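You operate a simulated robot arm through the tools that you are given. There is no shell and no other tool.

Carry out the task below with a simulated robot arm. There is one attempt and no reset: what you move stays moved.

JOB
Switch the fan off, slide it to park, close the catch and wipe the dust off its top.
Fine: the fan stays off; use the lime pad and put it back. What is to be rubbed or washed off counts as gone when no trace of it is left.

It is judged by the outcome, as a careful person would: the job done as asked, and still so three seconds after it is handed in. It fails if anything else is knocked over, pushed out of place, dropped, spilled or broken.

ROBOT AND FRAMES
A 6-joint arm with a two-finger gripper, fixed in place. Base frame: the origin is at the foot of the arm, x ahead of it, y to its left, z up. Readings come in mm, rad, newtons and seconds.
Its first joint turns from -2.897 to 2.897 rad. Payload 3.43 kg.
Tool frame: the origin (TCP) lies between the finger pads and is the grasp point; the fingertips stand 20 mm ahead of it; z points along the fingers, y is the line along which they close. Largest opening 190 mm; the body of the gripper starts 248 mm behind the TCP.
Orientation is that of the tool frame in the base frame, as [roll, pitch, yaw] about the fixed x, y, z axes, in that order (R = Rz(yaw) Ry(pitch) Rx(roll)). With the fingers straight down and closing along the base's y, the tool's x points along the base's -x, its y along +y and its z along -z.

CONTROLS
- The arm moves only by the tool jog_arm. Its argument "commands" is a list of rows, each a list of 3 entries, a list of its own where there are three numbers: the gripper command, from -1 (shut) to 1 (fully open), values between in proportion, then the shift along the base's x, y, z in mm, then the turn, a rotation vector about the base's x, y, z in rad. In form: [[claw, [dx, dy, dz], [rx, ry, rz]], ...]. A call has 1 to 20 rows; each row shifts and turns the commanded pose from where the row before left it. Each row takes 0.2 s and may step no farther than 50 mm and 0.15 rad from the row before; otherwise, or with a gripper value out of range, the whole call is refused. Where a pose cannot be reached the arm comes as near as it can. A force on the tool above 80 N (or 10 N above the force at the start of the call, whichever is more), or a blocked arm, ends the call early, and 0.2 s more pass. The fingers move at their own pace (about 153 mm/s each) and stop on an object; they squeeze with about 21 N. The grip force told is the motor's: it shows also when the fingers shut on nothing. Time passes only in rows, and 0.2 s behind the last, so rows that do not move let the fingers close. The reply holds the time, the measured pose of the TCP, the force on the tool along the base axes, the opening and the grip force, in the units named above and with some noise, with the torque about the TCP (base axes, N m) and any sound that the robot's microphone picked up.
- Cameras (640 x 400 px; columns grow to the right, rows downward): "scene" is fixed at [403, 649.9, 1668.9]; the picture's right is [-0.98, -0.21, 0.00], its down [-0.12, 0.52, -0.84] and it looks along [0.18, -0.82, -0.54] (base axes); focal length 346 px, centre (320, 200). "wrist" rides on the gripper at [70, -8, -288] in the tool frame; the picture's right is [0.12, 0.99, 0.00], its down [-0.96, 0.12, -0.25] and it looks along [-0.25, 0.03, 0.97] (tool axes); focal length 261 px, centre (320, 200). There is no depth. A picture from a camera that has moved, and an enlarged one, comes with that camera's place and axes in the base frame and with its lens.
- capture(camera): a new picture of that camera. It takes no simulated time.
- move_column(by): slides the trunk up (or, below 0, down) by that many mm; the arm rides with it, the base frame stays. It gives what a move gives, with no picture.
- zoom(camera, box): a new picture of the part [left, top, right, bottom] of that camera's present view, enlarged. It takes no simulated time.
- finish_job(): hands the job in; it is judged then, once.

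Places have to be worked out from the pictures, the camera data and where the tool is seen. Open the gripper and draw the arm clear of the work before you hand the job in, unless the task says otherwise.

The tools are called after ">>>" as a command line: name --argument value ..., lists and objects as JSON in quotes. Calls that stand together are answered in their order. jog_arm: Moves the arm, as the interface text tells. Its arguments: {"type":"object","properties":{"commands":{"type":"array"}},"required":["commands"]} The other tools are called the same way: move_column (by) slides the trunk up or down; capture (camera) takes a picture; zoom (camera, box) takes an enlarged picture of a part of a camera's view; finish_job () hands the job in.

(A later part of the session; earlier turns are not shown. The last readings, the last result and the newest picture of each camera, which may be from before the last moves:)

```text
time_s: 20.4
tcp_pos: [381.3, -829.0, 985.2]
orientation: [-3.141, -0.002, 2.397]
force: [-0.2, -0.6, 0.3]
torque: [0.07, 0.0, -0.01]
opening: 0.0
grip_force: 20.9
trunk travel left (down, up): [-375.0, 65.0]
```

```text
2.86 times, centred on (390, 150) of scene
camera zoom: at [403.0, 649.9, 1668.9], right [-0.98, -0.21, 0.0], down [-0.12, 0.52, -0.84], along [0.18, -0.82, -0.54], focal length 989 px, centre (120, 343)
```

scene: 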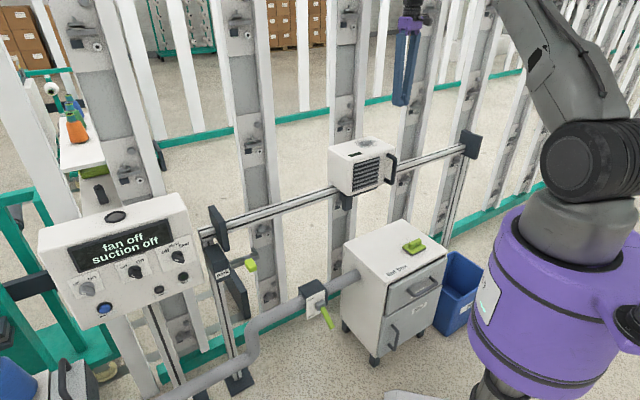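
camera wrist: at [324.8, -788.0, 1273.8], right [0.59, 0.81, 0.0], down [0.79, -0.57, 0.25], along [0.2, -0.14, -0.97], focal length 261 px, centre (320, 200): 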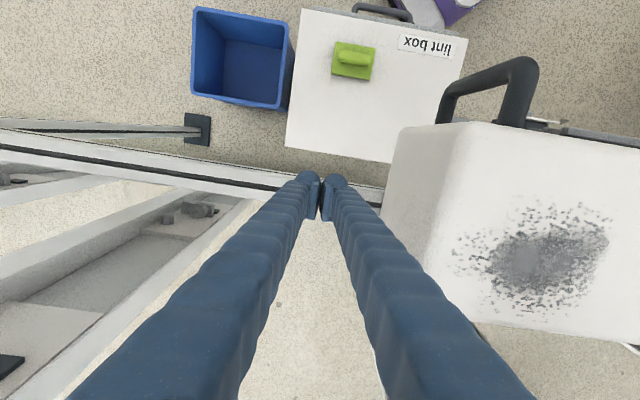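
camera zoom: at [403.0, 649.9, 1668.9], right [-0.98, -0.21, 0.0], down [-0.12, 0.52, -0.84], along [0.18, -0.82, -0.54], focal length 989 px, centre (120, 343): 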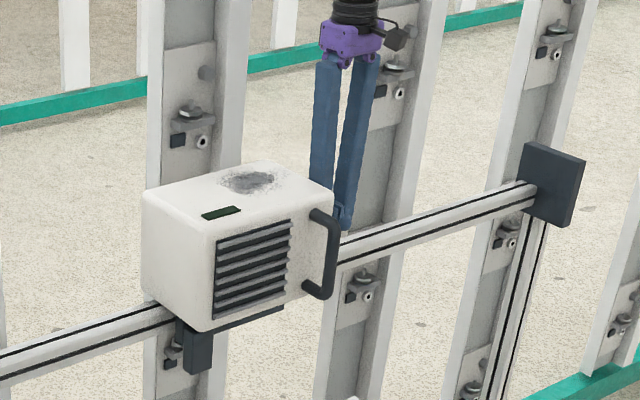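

Fingers are beside the fan's end face, about 76 mm away. I push it along the rail slowly (100 mm/s) toward the park end.

>>> jog_arm --commands '[[-1, [13.9, 14.4, 0], [0, 0, 0]], [-1, [13.9, 14.4, 0], [0, 0, 0]], [-1, [13.9, 14.4, 0], [0, 0, 0]], [-1, [10.4, 10.8, 0], [0, 0, 0]], [-1, [6.9, 7.2, 0], [0, 0, 0]], [-1, [6.9, 7.2, 0], [0, 0, 0]], [-1, [10.4, 10.8, 0], [0, 0, 0]], [-1, [13.9, 14.4, 0], [0, 0, 0]], [-1, [13.9, 14.4, 0], [0, 0, 0]], [-1, [13.9, 14.4, 0], [0, 0, 0]]]'

>>> zoom --camera "scene" --box '[180, 80, 430, 280]'

>>> capture --camera "wrist"

```text
time_s: 22.6
tcp_pos: [499.0, -705.3, 986.4]
orientation: [3.14, -0.003, 2.399]
force: [-0.2, 0.0, -0.2]
torque: [-0.02, 0.05, 0.01]
opening: 0.1
grip_force: 20.8
trunk travel left (down, up): [-375.0, 65.0]
```

```text
2.00 times, centred on (305, 180) of scene
camera zoom: at [403.0, 649.9, 1668.9], right [-0.98, -0.21, 0.0], down [-0.12, 0.52, -0.84], along [0.18, -0.82, -0.54], focal length 692 px, centre (350, 240)
```

zoom: 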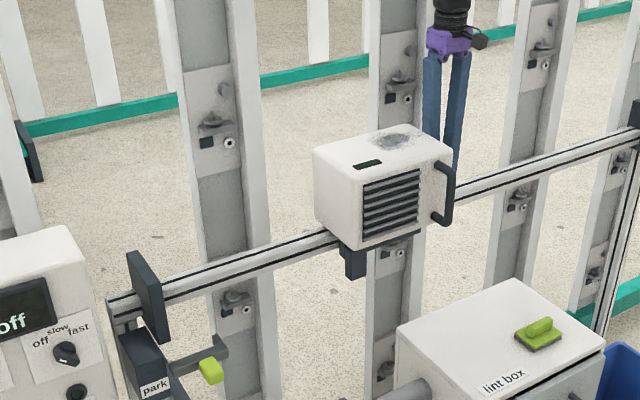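

```text
taken
camera wrist: at [442.4, -663.5, 1274.6], right [0.58, 0.81, 0.0], down [0.79, -0.57, 0.25], along [0.2, -0.14, -0.97], focal length 261 px, centre (320, 200)
```

wrist: 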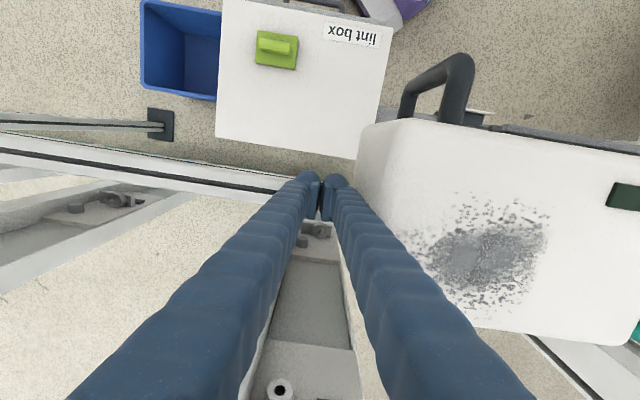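

Contact is good and the fan slides with negligible force. I continue pushing, leaving the last part for slower steps.

>>> jog_arm --commands '[[-1, [13.9, 14.4, 0], [0, 0, 0]], [-1, [13.9, 14.4, 0], [0, 0, 0]], [-1, [13.9, 14.4, 0], [0, 0, 0]], [-1, [13.9, 14.4, 0], [0, 0, 0]], [-1, [13.9, 14.4, 0], [0, 0, 0]], [-1, [13.9, 14.4, 0], [0, 0, 0]], [-1, [13.9, 14.4, 0], [0, 0, 0]], [-1, [13.9, 14.4, 0], [0, 0, 0]], [-1, [13.9, 14.4, 0], [0, 0, 0]], [-1, [13.9, 14.4, 0], [0, 0, 0]], [-1, [13.9, 14.4, 0], [0, 0, 0]], [-1, [13.9, 14.4, 0], [0, 0, 0]], [-1, [13.9, 14.4, 0], [0, 0, 0]], [-1, [13.9, 14.4, 0], [0, 0, 0]], [-1, [13.9, 14.4, 0], [0, 0, 0]], [-1, [10.4, 10.8, 0], [0, 0, 0]], [-1, [6.9, 7.2, 0], [0, 0, 0]]]'

>>> zoom --camera "scene" --box '[180, 120, 380, 320]'

>>> capture --camera "wrist"

```text
time_s: 26.2
tcp_pos: [725.6, -470.5, 984.9]
orientation: [-3.139, -0.003, 2.398]
force: [0.5, 0.1, -0.1]
torque: [-0.06, 0.02, -0.01]
opening: 0.1
grip_force: 20.5
trunk travel left (down, up): [-375.0, 65.0]
```

```text
2.00 times, centred on (280, 220) of scene
camera zoom: at [403.0, 649.9, 1668.9], right [-0.98, -0.21, 0.0], down [-0.12, 0.52, -0.84], along [0.18, -0.82, -0.54], focal length 692 px, centre (400, 160)
```

zoom: 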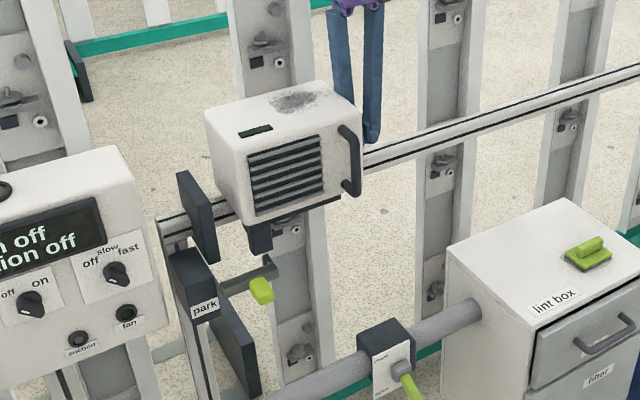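

```text
taken
camera wrist: at [668.2, -429.7, 1274.7], right [0.58, 0.81, 0.0], down [0.79, -0.57, 0.25], along [0.2, -0.14, -0.97], focal length 261 px, centre (320, 200)
```

wrist: 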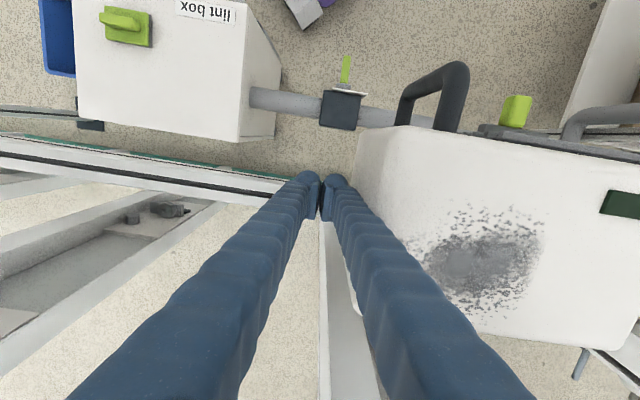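

The fan is about 60 mm from the stop. I push on in 10 mm steps.

>>> jog_arm --commands '[[-1, [6.9, 7.2, 0], [0, 0, 0]], [-1, [6.9, 7.2, 0], [0, 0, 0]], [-1, [6.9, 7.2, 0], [0, 0, 0]], [-1, [6.9, 7.2, 0], [0, 0, 0]], [-1, [6.9, 7.2, 0], [0, 0, 0]]]'

>>> zoom --camera "scene" --box '[190, 150, 330, 310]'

```text
time_s: 27.4
tcp_pos: [755.1, -438.3, 985.7]
orientation: [-3.139, -0.005, 2.395]
force: [-25.0, -32.9, -2.3]
torque: [3.41, -2.53, -0.88]
opening: 0.3
grip_force: 21.7
trunk travel left (down, up): [-375.0, 65.0]
```

```text
2.50 times, centred on (260, 230) of scene
camera zoom: at [403.0, 649.9, 1668.9], right [-0.98, -0.21, 0.0], down [-0.12, 0.52, -0.84], along [0.18, -0.82, -0.54], focal length 866 px, centre (470, 125)
```

zoom: 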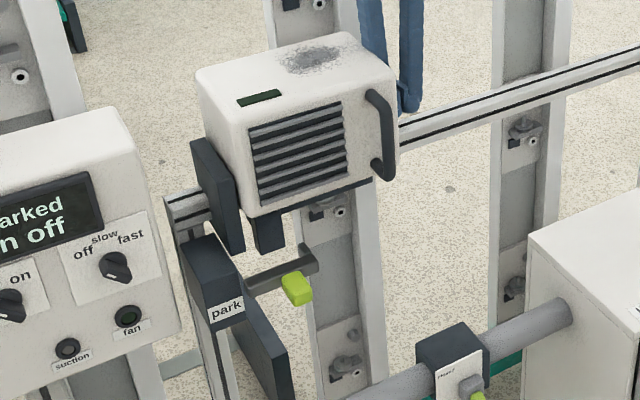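

The fan hit the stop (41 N) and the display now says "parked". I back off, rise, and swing to the front to inspect the catch.

>>> jog_arm --commands '[[-1, [-7, -7.2, 0], [0, 0, 0]], [-1, [-14, -14.4, 0], [0, 0, 0]], [-1, [-7, -7.2, 10], [0, 0, 0]], [-1, [0, 0, 45], [0, 0, 0]], [-1, [0, 0, 45], [0, 0, 0]], [-1, [0, 0, 45], [0, 0, 0]], [-1, [0, 0, 45], [0, 0, 0]], [-1, [0, 0, 45], [0, 0, 0]], [-1, [-11, 46, 0], [0, 0, 0]], [-1, [-11, 46, 0], [0, 0, 0]], [-1, [-11, 46, 0], [0, 0, 0]], [-1, [-11, 46, 0], [0, 0, 0]], [-1, [-11, 46, 0], [0, 0, 0]], [-1, [-11, 46, 0], [0, 0, 0]], [-1, [-11, 46, 0], [0, 0, 0]], [-1, [-11, 46, 0], [0, 0, 0]], [-1, [-11, 46, 0], [0, 0, 0]], [-1, [-11, 46, 0], [0, 0, 0]]]'

>>> capture --camera "wrist"

>>> zoom --camera "scene" --box '[180, 150, 320, 310]'

>>> zoom --camera "scene" --box '[30, 180, 210, 330]'

```text
time_s: 31.2
tcp_pos: [621.6, -3.2, 1220.0]
orientation: [3.141, -0.001, 2.397]
force: [0.4, 0.6, -0.5]
torque: [-0.12, -0.01, 0.02]
opening: 0.0
grip_force: 20.5
trunk travel left (down, up): [-375.0, 65.0]
```

```text
taken
camera wrist: at [563.9, 37.9, 1509.2], right [0.59, 0.81, 0.0], down [0.79, -0.57, 0.25], along [0.2, -0.14, -0.97], focal length 261 px, centre (320, 200)
```

wrist: 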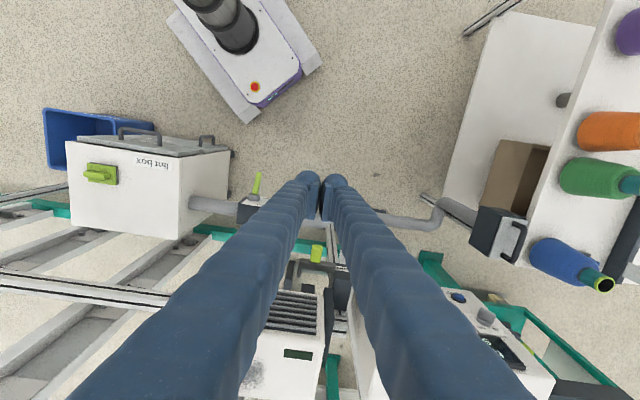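

```text
2.50 times, centred on (250, 230) of scene
camera zoom: at [403.0, 649.9, 1668.9], right [-0.98, -0.21, 0.0], down [-0.12, 0.52, -0.84], along [0.18, -0.82, -0.54], focal length 866 px, centre (495, 125)
```

zoom: 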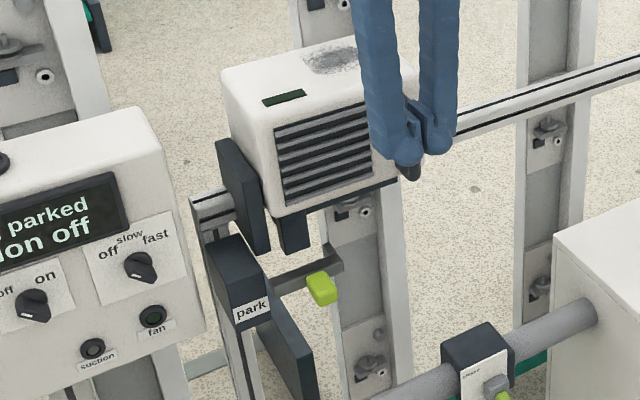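

```text
2.67 times, centred on (120, 255) of scene
camera zoom: at [403.0, 649.9, 1668.9], right [-0.98, -0.21, 0.0], down [-0.12, 0.52, -0.84], along [0.18, -0.82, -0.54], focal length 923 px, centre (853, 53)
```

zoom: 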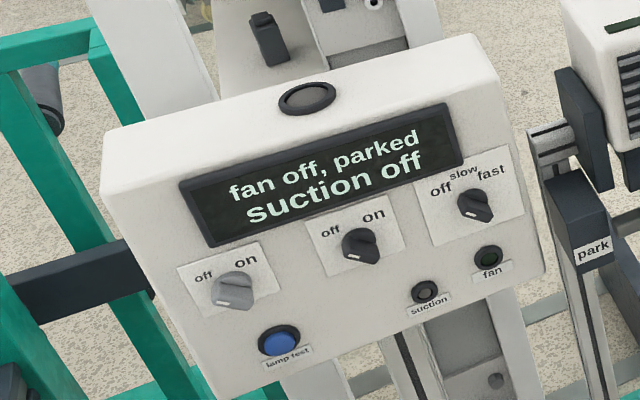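

The display confirms "fan off, parked". I pitch the tool to look at the catch from the front.

>>> jog_arm --commands '[[-1, [5.1, -4.9, -29], [-0.0914, -0.0994, 0]], [-1, [5.1, -4.9, -29], [-0.0914, -0.0994, 0]], [-1, [5.1, -4.9, -29], [-0.0914, -0.0994, 0]], [-1, [5.1, -4.9, -29], [-0.0914, -0.0994, 0]], [-1, [5.1, -4.9, -29], [-0.0914, -0.0994, 0]], [-1, [5.1, -4.9, -29], [-0.0914, -0.0994, 0]], [-1, [5.1, -4.9, -29], [-0.0914, -0.0994, 0]], [-1, [5.1, -4.9, -29], [-0.0914, -0.0994, 0]], [-1, [5.1, -4.9, -29], [-0.0914, -0.0994, 0]], [-1, [5.1, -4.9, -29], [-0.0914, -0.0994, 0]]]'

>>> capture --camera "wrist"

>>> capture --camera "scene"

```text
time_s: 33.4
tcp_pos: [829.4, 32.7, 1040.0]
orientation: [-2.887, 1.31, 2.587]
force: [0.8, 0.2, 0.4]
torque: [0.0, 0.04, -0.07]
opening: 0.0
grip_force: 21.1
out of reach, approached as far as the arm can: row 6, 7, 8, 9, 10
trunk travel left (down, up): [-375.0, 65.0]
```

```text
taken
camera wrist: at [617.6, 241.1, 1045.5], right [0.69, 0.7, -0.18], down [0.13, 0.12, 0.98], along [0.72, -0.7, -0.01], focal length 261 px, centre (320, 200)
```

wrist: 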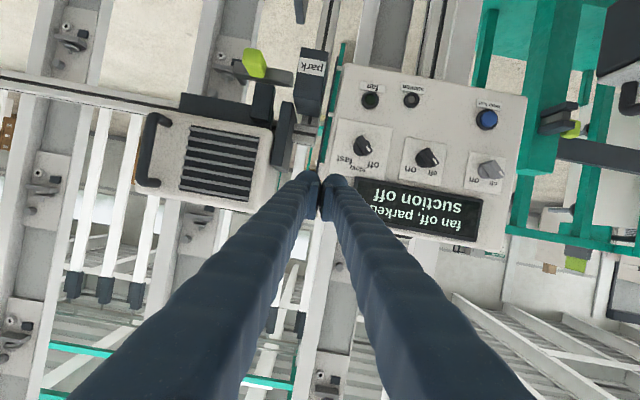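

```text
taken
```

scene: 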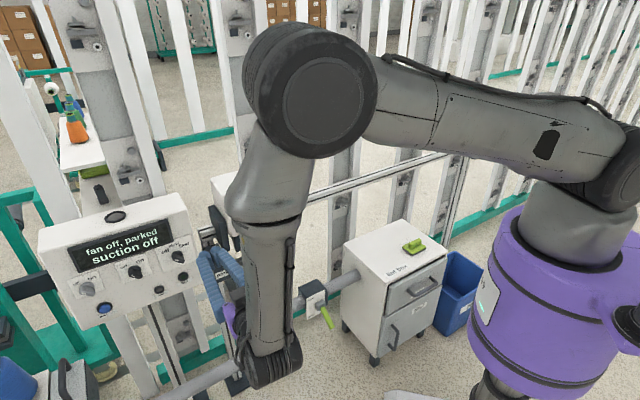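

The arm cannot fold that far in, so it stopped at (829, 33, 1040), but the view includes the catch. I zoom in on it.

>>> zoom --camera "wrist" --box '[210, 30, 350, 150]'

>>> zoom --camera "wrist" --box '[130, 40, 350, 220]'

```text
3.33 times, centred on (280, 90) of wrist
camera zoom: at [617.6, 241.1, 1045.5], right [0.69, 0.7, -0.18], down [0.13, 0.12, 0.98], along [0.72, -0.7, -0.01], focal length 869 px, centre (453, 567)
```

zoom: 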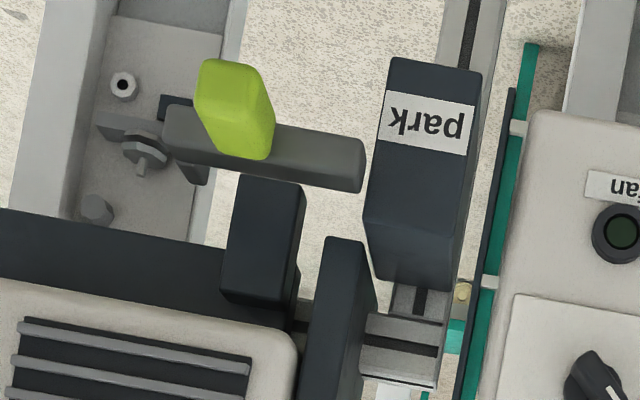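

```text
2.22 times, centred on (240, 130) of wrist
camera zoom: at [617.6, 241.1, 1045.5], right [0.69, 0.7, -0.18], down [0.13, 0.12, 0.98], along [0.72, -0.7, -0.01], focal length 579 px, centre (498, 356)
```

zoom: 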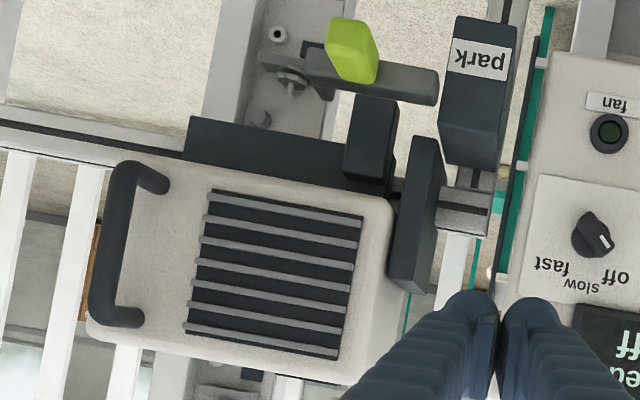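

From this view plus the scene: the catch lever is horizontal at z≈838, from its pivot (e 516, n -745) to its hooked end (e 412), with the hook pointing inward (-n); the fan's keeper block hangs behind it at n≈-810. So closing means swinging the lever inward by its lime handle (about (825, -165, 834)). I return to a tool-down pose to push it from the front.

>>> jog_arm --commands '[[-1, [-5.1, 4.9, 29], [0.0914, 0.0994, 0]], [-1, [-5.1, 4.9, 29], [0.0914, 0.0994, 0]], [-1, [-5.1, 4.9, 29], [0.0914, 0.0994, 0]], [-1, [-5.1, 4.9, 29], [0.0914, 0.0994, 0]], [-1, [-5.1, 4.9, 29], [0.0914, 0.0994, 0]], [-1, [-5.1, 4.9, 29], [0.0914, 0.0994, 0]], [-1, [-5.1, 4.9, 29], [0.0914, 0.0994, 0]], [-1, [-5.1, 4.9, 29], [0.0914, 0.0994, 0]], [-1, [-5.1, 4.9, 29], [0.0914, 0.0994, 0]], [-1, [-5.1, 4.9, 29], [0.0914, 0.0994, 0]]]'

>>> capture --camera "wrist"

```text
time_s: 35.6
tcp_pos: [778.3, 83.0, 1330.2]
orientation: [-3.099, -0.031, 2.423]
force: [0.5, -0.2, -0.5]
torque: [0.04, 0.06, -0.01]
opening: 0.1
grip_force: 20.9
trunk travel left (down, up): [-375.0, 65.0]
```

```text
taken
camera wrist: at [734.6, 125.7, 1621.0], right [0.56, 0.83, -0.04], down [0.81, -0.54, 0.21], along [0.16, -0.15, -0.98], focal length 261 px, centre (320, 200)
```

wrist: 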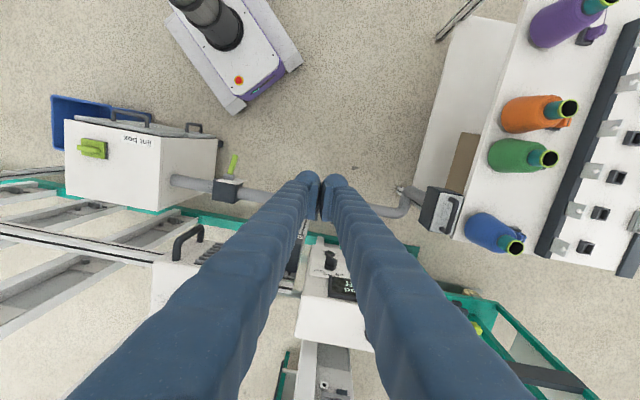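

The commanded pose was reset to the reached one, so I correct the small tilt, set tool y along the rail, and move above a point in front of the lime handle.

>>> jog_arm --commands '[[-1, [-0.4, -40, 0], [0.0117, -0.0514, -0.045]], [-1, [-0.4, -40, 0], [0, 0, 0]], [-1, [-0.4, -40, 0], [0, 0, 0]], [-1, [-0.4, -40, 0], [0, 0, 0]], [-1, [-0.4, -40, 0], [0, 0, 0]], [-1, [0, 0, -45], [0, 0, 0]], [-1, [0, 0, -45], [0, 0, 0]], [-1, [0, 0, -45], [0, 0, 0]], [-1, [0, 0, -45], [0, 0, 0]], [-1, [0, 0, -45], [0, 0, 0]], [-1, [0, 0, -45], [0, 0, 0]], [-1, [0, 0, -45], [0, 0, 0]]]'

>>> capture --camera "wrist"

>>> capture --camera "scene"

```text
time_s: 38.2
tcp_pos: [775.8, -118.3, 1014.6]
orientation: [-3.141, 0.002, 2.377]
force: [0.7, -0.2, 0.2]
torque: [0.01, 0.07, 0.0]
opening: 0.1
grip_force: 21.3
trunk travel left (down, up): [-375.0, 65.0]
```

```text
taken
camera wrist: at [719.7, -75.2, 1303.1], right [0.6, 0.8, 0.0], down [0.77, -0.58, 0.25], along [0.2, -0.15, -0.97], focal length 261 px, centre (320, 200)
```

wrist: 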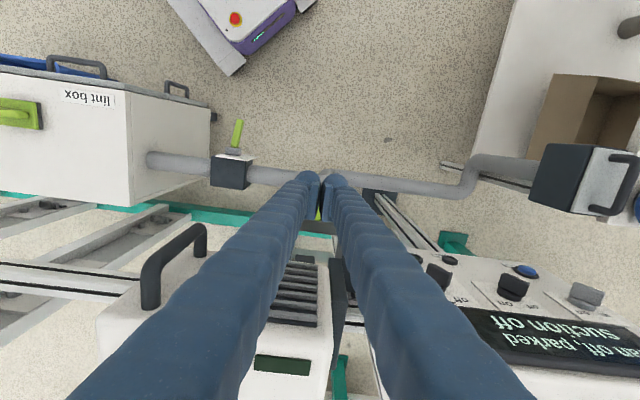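

```text
taken
```

scene: 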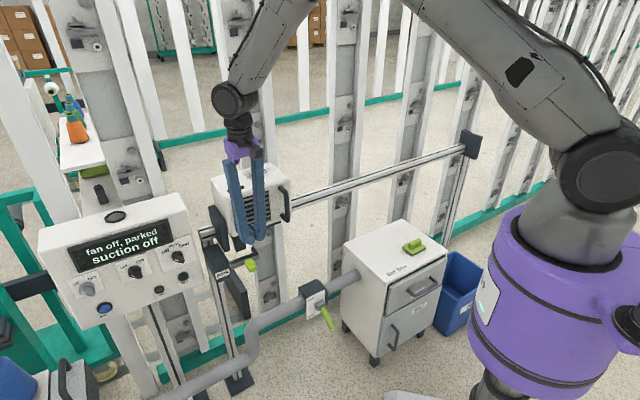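

I check the lime handle relative to the fingers with a zoom.

>>> zoom --camera "wrist" --box '[270, 150, 390, 250]'

>>> zoom --camera "scene" --box '[200, 200, 300, 300]'

```text
4.00 times, centred on (330, 200) of wrist
camera zoom: at [719.7, -75.2, 1303.1], right [0.6, 0.8, 0.0], down [0.77, -0.58, 0.25], along [0.2, -0.15, -0.97], focal length 1043 px, centre (280, 200)
```

zoom: 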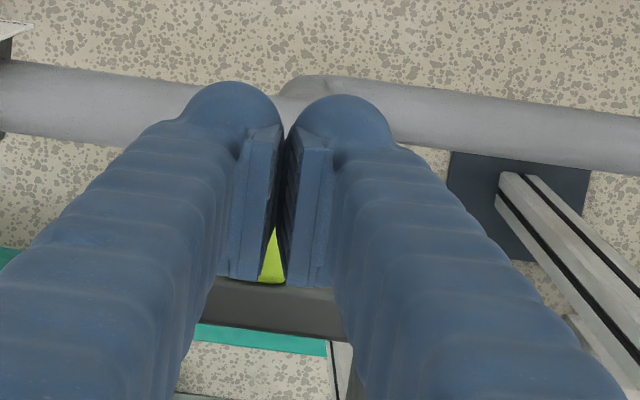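

```text
4.00 times, centred on (250, 250) of scene
camera zoom: at [403.0, 649.9, 1668.9], right [-0.98, -0.21, 0.0], down [-0.12, 0.52, -0.84], along [0.18, -0.82, -0.54], focal length 1385 px, centre (600, 0)
```

zoom: 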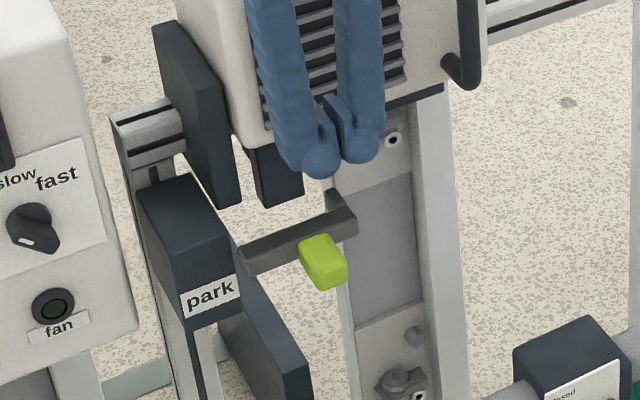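

The handle sits directly ahead of the fingers toward the fan. I lower to its height in front of it, then advance slowly inward (-n).

>>> jog_arm --commands '[[-1, [0, 0, -45], [0, 0, 0]], [-1, [0, 0, -45], [0, 0, 0]], [-1, [0, 0, -45], [0, 0, 0]], [-1, [0, 0, -45], [0, 0, 0]], [-1, [7.2, -6.9, 0], [0, 0, 0]], [-1, [7.2, -6.9, 0], [0, 0, 0]], [-1, [7.2, -6.9, 0], [0, 0, 0]]]'

>>> zoom --camera "wrist" --box '[250, 150, 410, 270]'

>>> zoom --camera "scene" --box '[200, 200, 300, 300]'

```text
time_s: 39.8
tcp_pos: [797.3, -138.5, 837.6]
orientation: [3.141, 0.005, 2.378]
force: [0.6, -0.6, 1.1]
torque: [0.03, 0.02, 0.0]
opening: 0.0
grip_force: 21.2
trunk travel left (down, up): [-375.0, 65.0]
```

```text
3.33 times, centred on (330, 210) of wrist
camera zoom: at [739.6, -96.3, 1124.5], right [0.6, 0.8, 0.0], down [0.77, -0.58, 0.25], along [0.2, -0.15, -0.97], focal length 869 px, centre (287, 167)
```

zoom: 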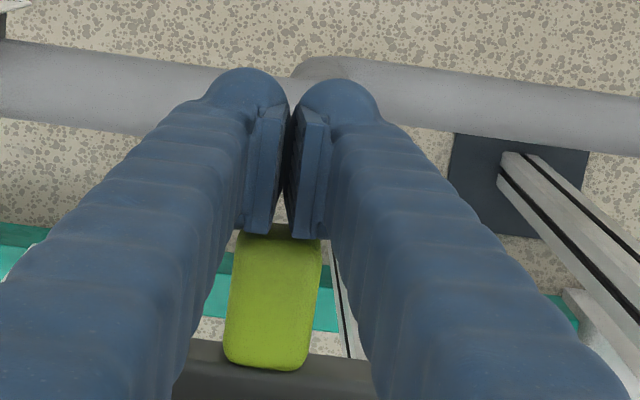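

```text
4.00 times, centred on (250, 250) of scene
camera zoom: at [403.0, 649.9, 1668.9], right [-0.98, -0.21, 0.0], down [-0.12, 0.52, -0.84], along [0.18, -0.82, -0.54], focal length 1385 px, centre (600, 0)
```

zoom: 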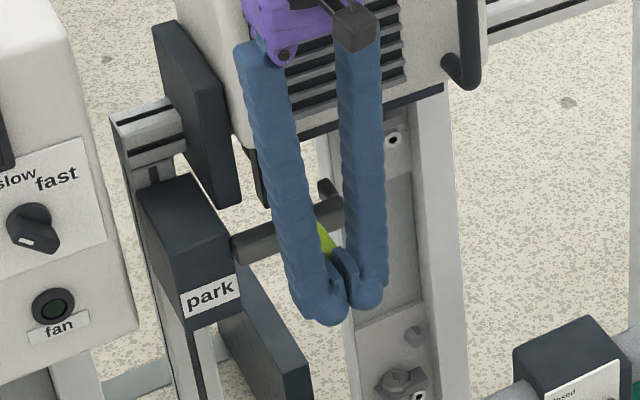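

The fingers are just in front of the handle. I push inward in small steps and watch the force.

>>> jog_arm --commands '[[-1, [5.8, -5.6, 0], [0, 0, 0]], [-1, [5.8, -5.6, 0], [0, 0, 0]], [-1, [5.8, -5.6, 0], [0, 0, 0]]]'

>>> zoom --camera "wrist" --box '[250, 150, 410, 270]'

>>> zoom --camera "scene" --box '[200, 200, 300, 300]'

```text
time_s: 40.6
tcp_pos: [814.3, -155.9, 835.3]
orientation: [3.142, 0.001, 2.377]
force: [-0.3, 0.3, 0.8]
torque: [-0.01, 0.01, -0.01]
opening: 0.2
grip_force: 21.3
trunk travel left (down, up): [-375.0, 65.0]
```

```text
3.33 times, centred on (330, 210) of wrist
camera zoom: at [756.8, -113.3, 1124.2], right [0.6, 0.8, 0.0], down [0.77, -0.58, 0.25], along [0.2, -0.15, -0.97], focal length 869 px, centre (287, 167)
```

zoom: 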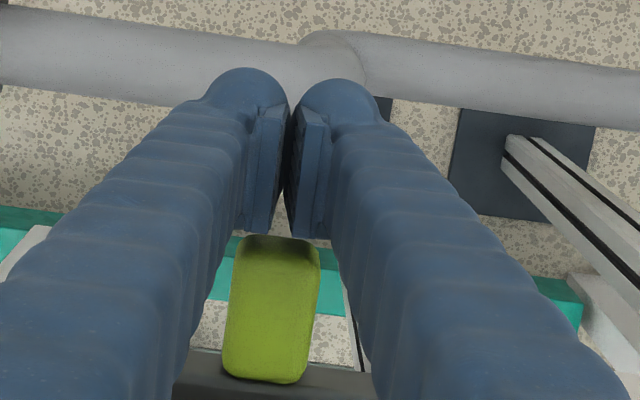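

```text
4.00 times, centred on (250, 250) of scene
camera zoom: at [403.0, 649.9, 1668.9], right [-0.98, -0.21, 0.0], down [-0.12, 0.52, -0.84], along [0.18, -0.82, -0.54], focal length 1385 px, centre (600, 0)
```

zoom: 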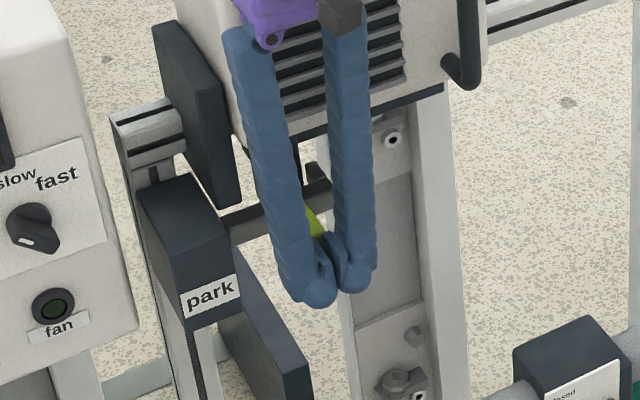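

The lever is moving inward with almost no resistance. I keep pushing in small steps.

>>> jog_arm --commands '[[-1, [5.8, -5.6, 0], [0, 0, 0]], [-1, [5.8, -5.6, 0], [0, 0, 0]], [-1, [5.8, -5.6, 0], [0, 0, 0]]]'

>>> zoom --camera "wrist" --box '[250, 150, 410, 270]'

>>> zoom --camera "scene" --box '[200, 200, 300, 300]'

>>> zoom --camera "scene" --box '[30, 180, 210, 330]'

```text
time_s: 41.4
tcp_pos: [817.3, -160.0, 830.7]
orientation: [-3.132, -0.022, 2.377]
force: [-12.8, 13.6, -1.2]
torque: [0.1, 0.0, -0.23]
opening: 0.0
grip_force: 34.4
trunk travel left (down, up): [-375.0, 65.0]
stopped in row 3: the force on the tool passed its limit at 86 N (the readings are from after the stop); the commanded pose is now the measured one
```

```text
3.33 times, centred on (330, 210) of wrist
camera zoom: at [767.2, -121.3, 1120.3], right [0.6, 0.8, -0.01], down [0.78, -0.58, 0.22], along [0.18, -0.14, -0.97], focal length 869 px, centre (287, 167)
```

zoom: 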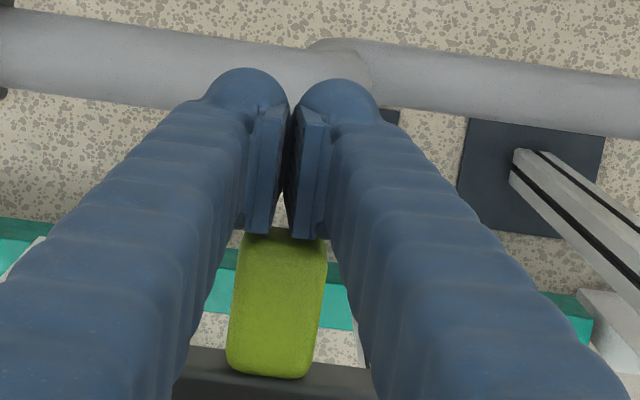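

```text
4.00 times, centred on (250, 250) of scene
camera zoom: at [403.0, 649.9, 1668.9], right [-0.98, -0.21, 0.0], down [-0.12, 0.52, -0.84], along [0.18, -0.82, -0.54], focal length 1385 px, centre (600, 0)
```

zoom: 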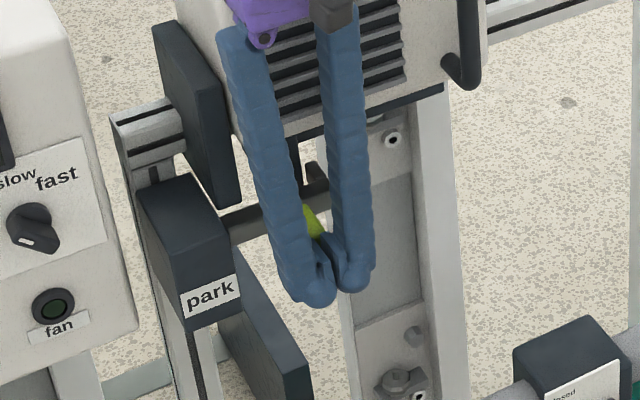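

```text
2.67 times, centred on (120, 255) of scene
camera zoom: at [403.0, 649.9, 1668.9], right [-0.98, -0.21, 0.0], down [-0.12, 0.52, -0.84], along [0.18, -0.82, -0.54], focal length 923 px, centre (853, 53)
```

zoom: 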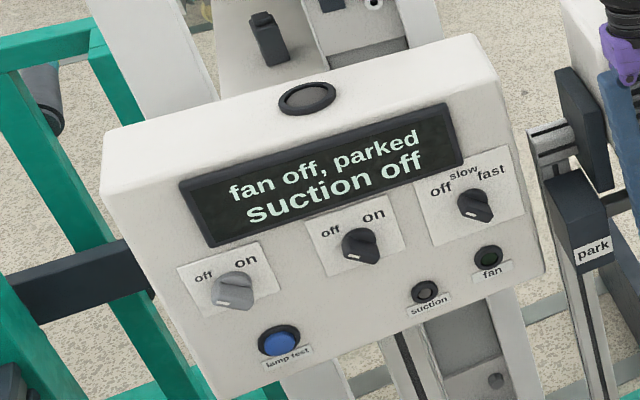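

The push met a hard stop (86 N) after the lever travelled about 35–40 mm inward, and the display still reads parked. I back off and rise to inspect whether the hook is behind the keeper.

>>> jog_arm --commands '[[-1, [-7.2, 6.9, 0], [0, 0, 0]], [-1, [-14.4, 13.9, 0], [-0.0083, -0.0225, 0]], [-1, [-21.6, 20.8, 0], [0, 0, 0]], [-1, [-21.6, 20.8, 0], [0, 0, 0]]]'

>>> zoom --camera "wrist" --box '[200, 150, 460, 350]'

>>> zoom --camera "scene" --box '[200, 200, 300, 300]'

```text
time_s: 42.4
tcp_pos: [757.4, -101.9, 833.9]
orientation: [3.136, 0.008, 2.376]
force: [0.1, 0.2, 0.9]
torque: [-0.02, -0.03, -0.02]
opening: 0.1
grip_force: 34.2
trunk travel left (down, up): [-375.0, 65.0]
```

```text
2.00 times, centred on (330, 250) of wrist
camera zoom: at [697.8, -58.5, 1121.2], right [0.6, 0.8, 0.0], down [0.77, -0.58, 0.26], along [0.2, -0.15, -0.97], focal length 521 px, centre (300, 100)
```

zoom: 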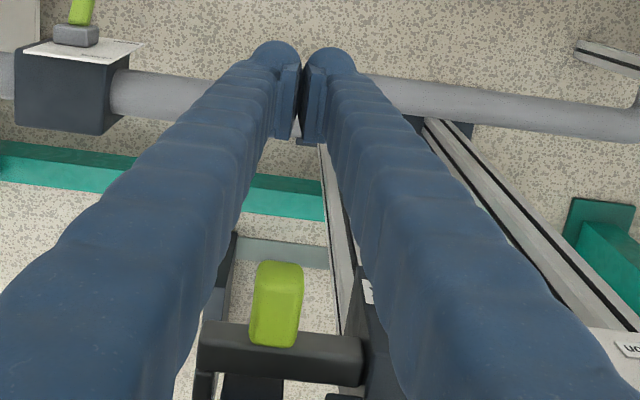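

```text
4.00 times, centred on (250, 250) of scene
camera zoom: at [403.0, 649.9, 1668.9], right [-0.98, -0.21, 0.0], down [-0.12, 0.52, -0.84], along [0.18, -0.82, -0.54], focal length 1385 px, centre (600, 0)
```

zoom: 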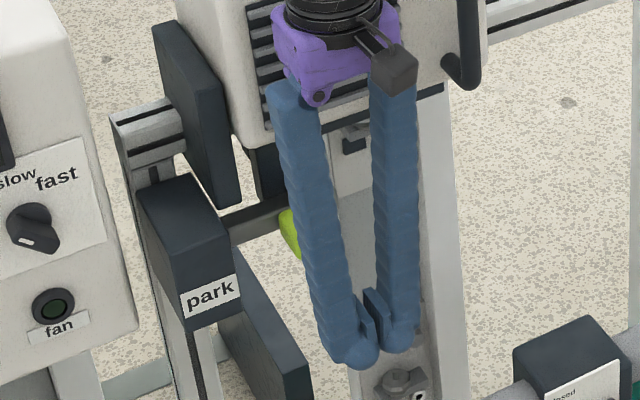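

The hook end seems to sit on the outer side of the dark keeper. I zoom in closer on the engagement.

>>> zoom --camera "wrist" --box '[270, 270, 390, 350]'

>>> zoom --camera "wrist" --box '[200, 240, 440, 400]'

```text
5.00 times, centred on (330, 310) of wrist
camera zoom: at [697.8, -58.5, 1121.2], right [0.6, 0.8, 0.0], down [0.77, -0.58, 0.26], along [0.2, -0.15, -0.97], focal length 1303 px, centre (270, -350)
```

zoom: 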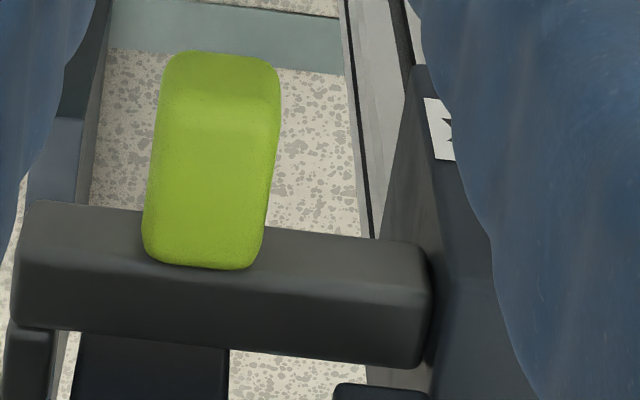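

```text
2.50 times, centred on (320, 320) of wrist
camera zoom: at [697.8, -58.5, 1121.2], right [0.6, 0.8, 0.0], down [0.77, -0.58, 0.26], along [0.2, -0.15, -0.97], focal length 652 px, centre (320, -100)
```

zoom: 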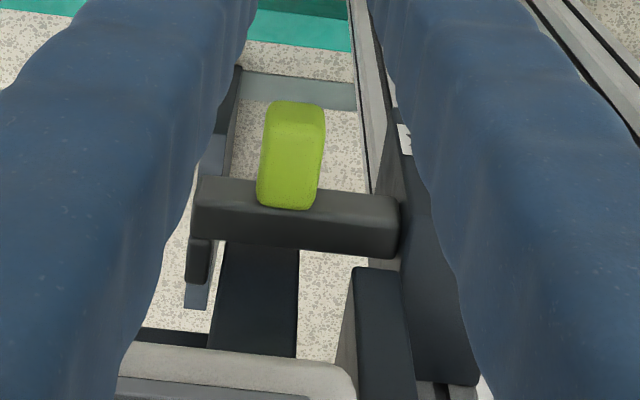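

The lever now sits 30 mm further in, with the hook on the outer (-e) side of the keeper. I raise the arm out of the way and check it in the scene view.

>>> jog_arm --commands '[[-1, [-14.4, 13.9, 0], [0.006, 0, 0]], [-1, [0, 0, 45], [0, 0, 0]], [-1, [0, 0, 45], [0, 0, 0]], [-1, [0, 0, 45], [0, 0, 0]], [-1, [0, 0, 45], [0, 0, 0]], [-1, [0, 0, 45], [0, 0, 0]], [-1, [-20, -20, 45], [0, 0, 0]], [-1, [-30, -30, 20], [0, 0, 0]], [-1, [-30, -30, 0], [0, 0, 0]], [-1, [-30, -30, 0], [0, 0, 0]]]'

>>> zoom --camera "scene" --box '[200, 200, 300, 300]'

>>> zoom --camera "scene" --box '[235, 225, 285, 265]'

>>> capture --camera "wrist"

```text
refused: row 7 steps farther than a row can; nothing moved
```

```text
4.00 times, centred on (250, 250) of scene
camera zoom: at [403.0, 649.9, 1668.9], right [-0.98, -0.21, 0.0], down [-0.12, 0.52, -0.84], along [0.18, -0.82, -0.54], focal length 1385 px, centre (600, 0)
```

zoom: 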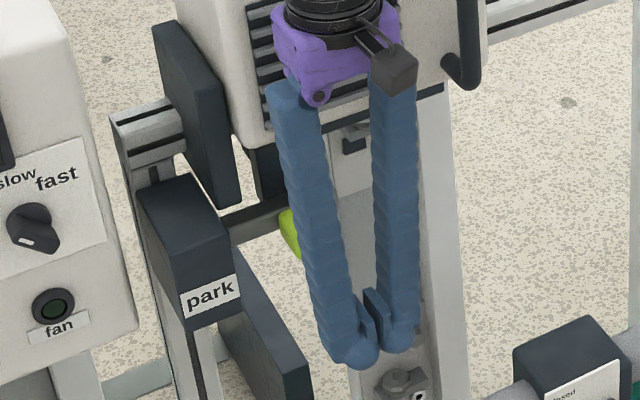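

```text
10.00 times, centred on (260, 245) of scene
camera zoom: at [403.0, 649.9, 1668.9], right [-0.98, -0.21, 0.0], down [-0.12, 0.52, -0.84], along [0.18, -0.82, -0.54], focal length 3463 px, centre (920, -250)
```

zoom: 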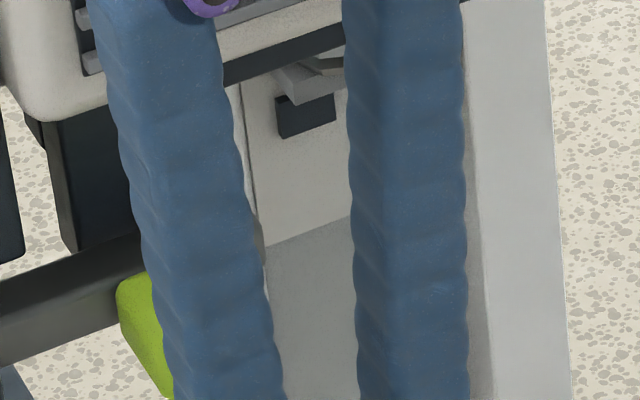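

```text
taken
camera wrist: at [697.8, -58.5, 1121.2], right [0.6, 0.8, 0.0], down [0.77, -0.58, 0.26], along [0.2, -0.15, -0.97], focal length 261 px, centre (320, 200)
```

wrist: 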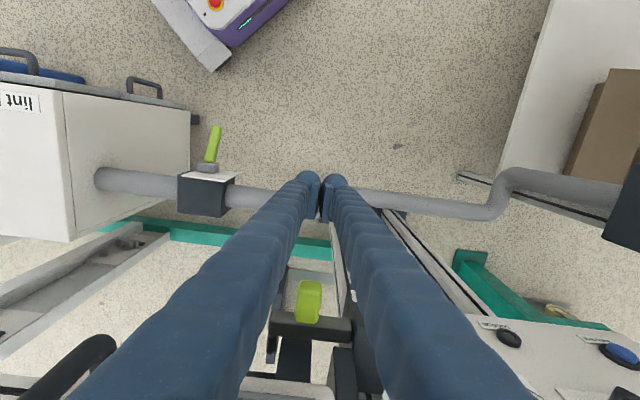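

One row was too long, so nothing moved. I repeat the rise with shorter steps.

>>> jog_arm --commands '[[-1, [-14.4, 13.9, 0], [0.006, 0, 0]], [-1, [0, 0, 45], [0, 0, 0]], [-1, [0, 0, 45], [0, 0, 0]], [-1, [0, 0, 45], [0, 0, 0]], [-1, [0, 0, 45], [0, 0, 0]], [-1, [0, 0, 45], [0, 0, 0]], [-1, [-20, -20, 35], [0, 0, 0]], [-1, [-30, -30, 20], [0, 0, 0]], [-1, [-30, -30, 0], [0, 0, 0]], [-1, [-30, -30, 0], [0, 0, 0]]]'

>>> zoom --camera "scene" --box '[200, 200, 300, 300]'

>>> zoom --camera "scene" --box '[235, 225, 285, 265]'

>>> capture --camera "wrist"

```text
time_s: 44.6
tcp_pos: [630.0, -199.1, 1113.0]
orientation: [3.132, 0.003, 2.376]
force: [0.1, -1.3, 0.6]
torque: [0.11, -0.1, -0.02]
opening: 0.1
grip_force: 34.1
trunk travel left (down, up): [-375.0, 65.0]
```

```text
4.00 times, centred on (250, 250) of scene
camera zoom: at [403.0, 649.9, 1668.9], right [-0.98, -0.21, 0.0], down [-0.12, 0.52, -0.84], along [0.18, -0.82, -0.54], focal length 1385 px, centre (600, 0)
```

zoom: 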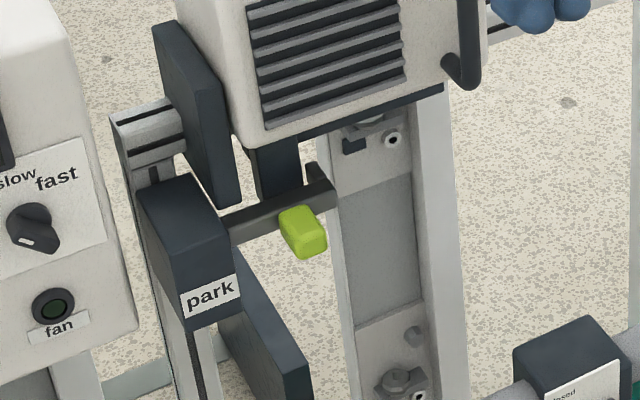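

```text
10.00 times, centred on (260, 245) of scene
camera zoom: at [403.0, 649.9, 1668.9], right [-0.98, -0.21, 0.0], down [-0.12, 0.52, -0.84], along [0.18, -0.82, -0.54], focal length 3463 px, centre (920, -250)
```

zoom: 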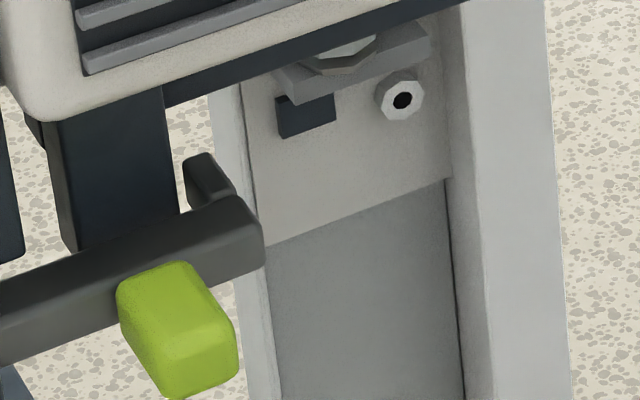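

```text
taken
camera wrist: at [570.8, -157.6, 1401.4], right [0.6, 0.8, 0.01], down [0.77, -0.58, 0.25], along [0.2, -0.15, -0.97], focal length 261 px, centre (320, 200)
```

wrist: 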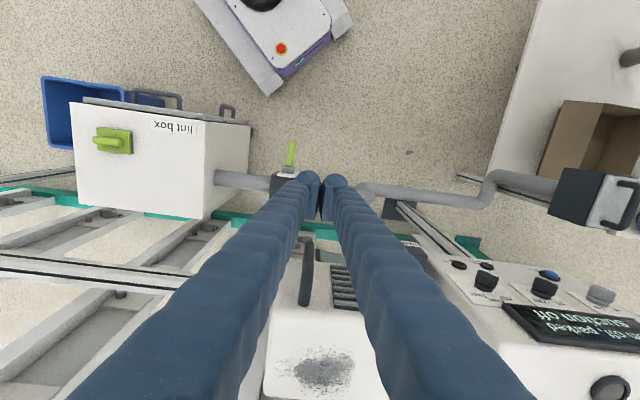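

The catch hook now sits snug beside the keeper with the bar across its front, so the catch looks closed. Next I fetch the lime pad: I move above the lint box, turning the tool 90° so the fingers close across the pad's handle.

>>> jog_arm --commands '[[-1, [-30, -33.3, 0], [-0.0048, 0.0088, -0.1208]], [-1, [-30, -33.3, 0], [0, 0, -0.1208]], [-1, [-30, -33.3, 0], [0, 0, -0.1208]], [-1, [-30, -33.3, 0], [0, 0, -0.1208]], [-1, [-30, -33.3, 0], [0, 0, -0.1208]], [-1, [-30, -33.3, 0], [0, 0, -0.1208]], [-1, [-30, -33.3, 0], [0, 0, -0.1208]], [-1, [-30, -33.3, 0], [0, 0, -0.1208]], [-1, [-30, -33.3, 0], [0, 0, -0.1208]], [-1, [-30, -33.3, 0], [0, 0, -0.1208]], [-0.1, [-30, -33.3, 0], [0, 0, -0.1208]], [-0.1, [-30, -33.3, 0], [0, 0, -0.1208]], [-0.1, [-30, -33.3, 0], [0, 0, -0.1208]]]'

>>> capture --camera "wrist"

>>> capture --camera "scene"

```text
time_s: 47.4
tcp_pos: [239.8, -632.7, 1112.5]
orientation: [-3.14, 0.001, 0.808]
force: [-1.0, -0.1, 0.1]
torque: [0.03, -0.07, -0.01]
opening: 85.5
grip_force: 0.0
trunk travel left (down, up): [-375.0, 65.0]
```

```text
taken
camera wrist: at [283.4, -576.1, 1400.6], right [0.8, -0.6, 0.0], down [-0.58, -0.77, 0.25], along [-0.15, -0.2, -0.97], focal length 261 px, centre (320, 200)
```

wrist: 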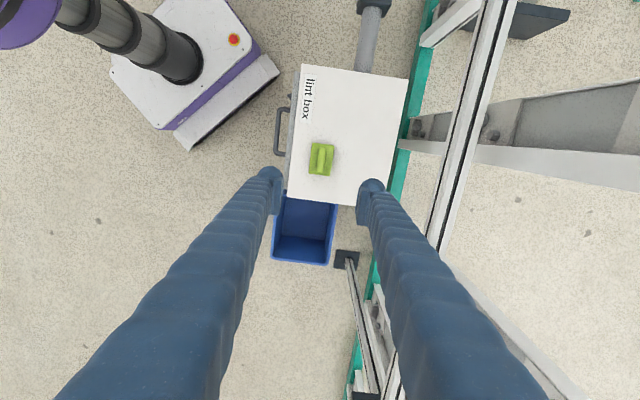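

```text
taken
```

scene: 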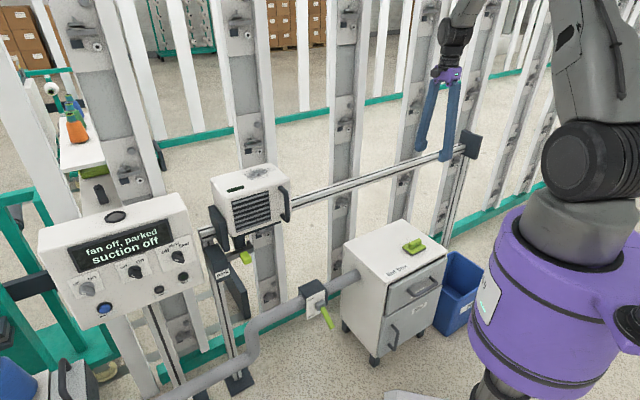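

I zoom on the pad to check its position and angle relative to the fingers.

>>> zoom --camera "wrist" --box '[270, 60, 430, 220]'

>>> zoom --camera "wrist" --box '[295, 135, 347, 183]'

```text
2.50 times, centred on (350, 140) of wrist
camera zoom: at [283.4, -576.1, 1400.6], right [0.8, -0.6, 0.0], down [-0.58, -0.77, 0.25], along [-0.15, -0.2, -0.97], focal length 652 px, centre (245, 350)
```

zoom: 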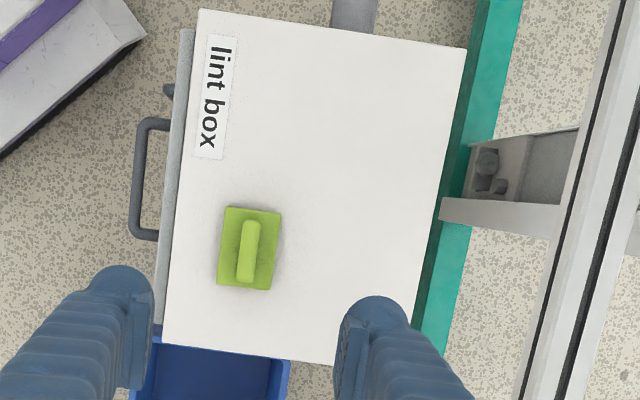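

```text
8.33 times, centred on (321, 159) of wrist
camera zoom: at [283.4, -576.1, 1400.6], right [0.8, -0.6, 0.0], down [-0.58, -0.77, 0.25], along [-0.15, -0.2, -0.97], focal length 2172 px, centre (312, 542)
```

zoom: 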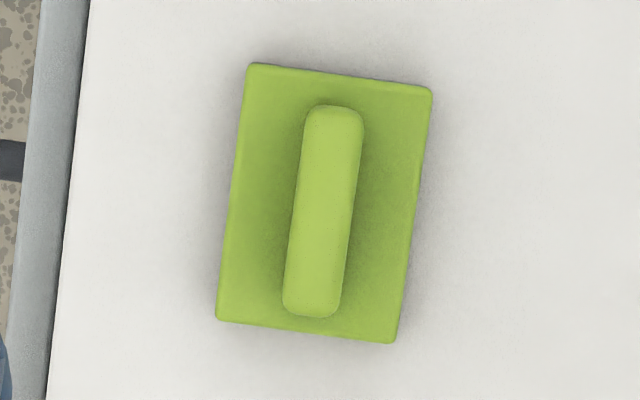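

Pad handle is 20×75 mm, aligned with the rail direction (46°), plate about 66×92 mm; the fingers are well aligned. I descend partway and re-measure.

>>> jog_arm --commands '[[-0.1, [0, 0, -45], [0, 0, 0]], [-0.1, [0, 0, -45], [0, 0, 0]], [-0.1, [0, 0, -45], [0, 0, 0]], [-0.1, [0, 0, -45], [0, 0, 0]], [-0.1, [0, 0, -45], [0, 0, 0]], [-0.1, [0, 0, -45], [0, 0, 0]], [-0.1, [0, 0, -45], [0, 0, 0]], [-0.1, [0, 0, -45], [0, 0, 0]]]'

>>> zoom --camera "wrist" --box '[240, 120, 400, 220]'

>>> zoom --camera "scene" --box '[340, 150, 480, 290]'

```text
time_s: 49.2
tcp_pos: [242.5, -631.3, 752.6]
orientation: [-3.141, 0.003, 0.806]
force: [-0.2, -0.1, -0.2]
torque: [0.05, 0.02, -0.01]
opening: 85.8
grip_force: 0.1
trunk travel left (down, up): [-375.0, 65.0]
```

```text
4.00 times, centred on (320, 170) of wrist
camera zoom: at [285.1, -575.1, 1040.2], right [0.8, -0.6, 0.0], down [-0.58, -0.77, 0.25], along [-0.15, -0.2, -0.97], focal length 1043 px, centre (320, 320)
```

zoom: 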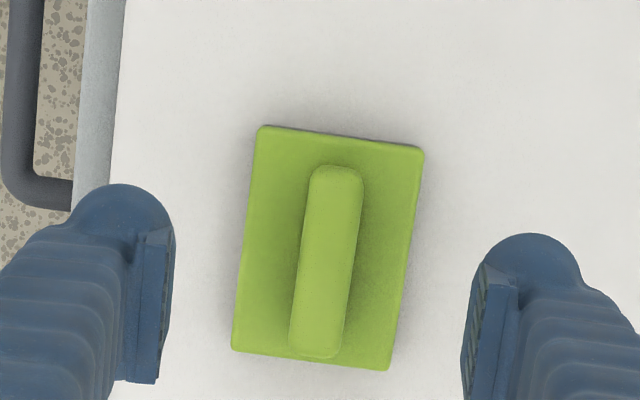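

```text
2.86 times, centred on (410, 220) of scene
camera zoom: at [403.0, 649.9, 1668.9], right [-0.98, -0.21, 0.0], down [-0.12, 0.52, -0.84], along [0.18, -0.82, -0.54], focal length 989 px, centre (63, 143)
```

zoom: 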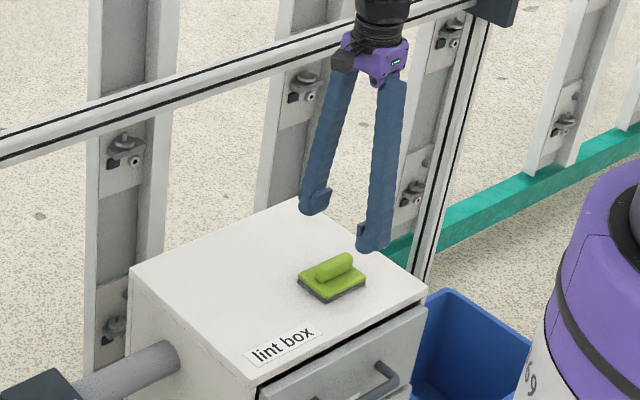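

The handle centre is about 3 mm and 6 mm off the tool axis; I correct to (241, -638) and descend to TCP z≈657, then close on the handle.

>>> jog_arm --commands '[[-0.1, [-0.5, -2.4, -32], [0, 0, 0]], [-0.1, [-0.5, -2.4, -32], [0, 0, 0]], [-0.1, [-0.3, -2.2, -31], [0, 0, 0]], [-0.5, [0, 0, 0], [0, 0, 0]], [-1, [0, 0, 0], [0, 0, 0]], [-1, [0, 0, 0], [0, 0, 0]]]'

>>> zoom --camera "wrist" --box '[240, 140, 400, 240]'

>>> zoom --camera "scene" --box '[360, 190, 460, 270]'

```text
time_s: 50.6
tcp_pos: [240.3, -640.0, 660.0]
orientation: [3.141, 0.003, 0.807]
force: [1.2, -6.7, 35.2]
torque: [-0.03, 0.01, -0.06]
opening: 18.8
grip_force: 20.6
trunk travel left (down, up): [-375.0, 65.0]
```

```text
4.00 times, centred on (320, 190) of wrist
camera zoom: at [282.6, -582.5, 947.8], right [0.8, -0.6, 0.0], down [-0.58, -0.77, 0.25], along [-0.15, -0.2, -0.97], focal length 1043 px, centre (320, 240)
```

zoom: 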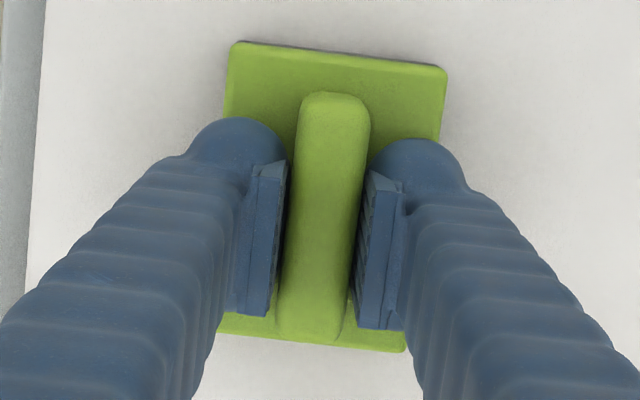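

```text
5.00 times, centred on (410, 230) of scene
camera zoom: at [403.0, 649.9, 1668.9], right [-0.98, -0.21, 0.0], down [-0.12, 0.52, -0.84], along [0.18, -0.82, -0.54], focal length 1731 px, centre (-130, 50)
```

zoom: 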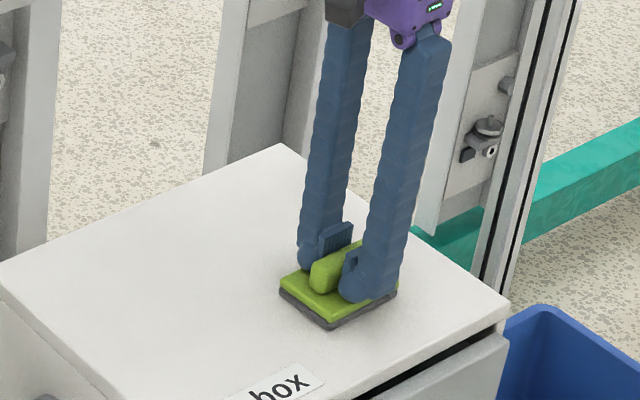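

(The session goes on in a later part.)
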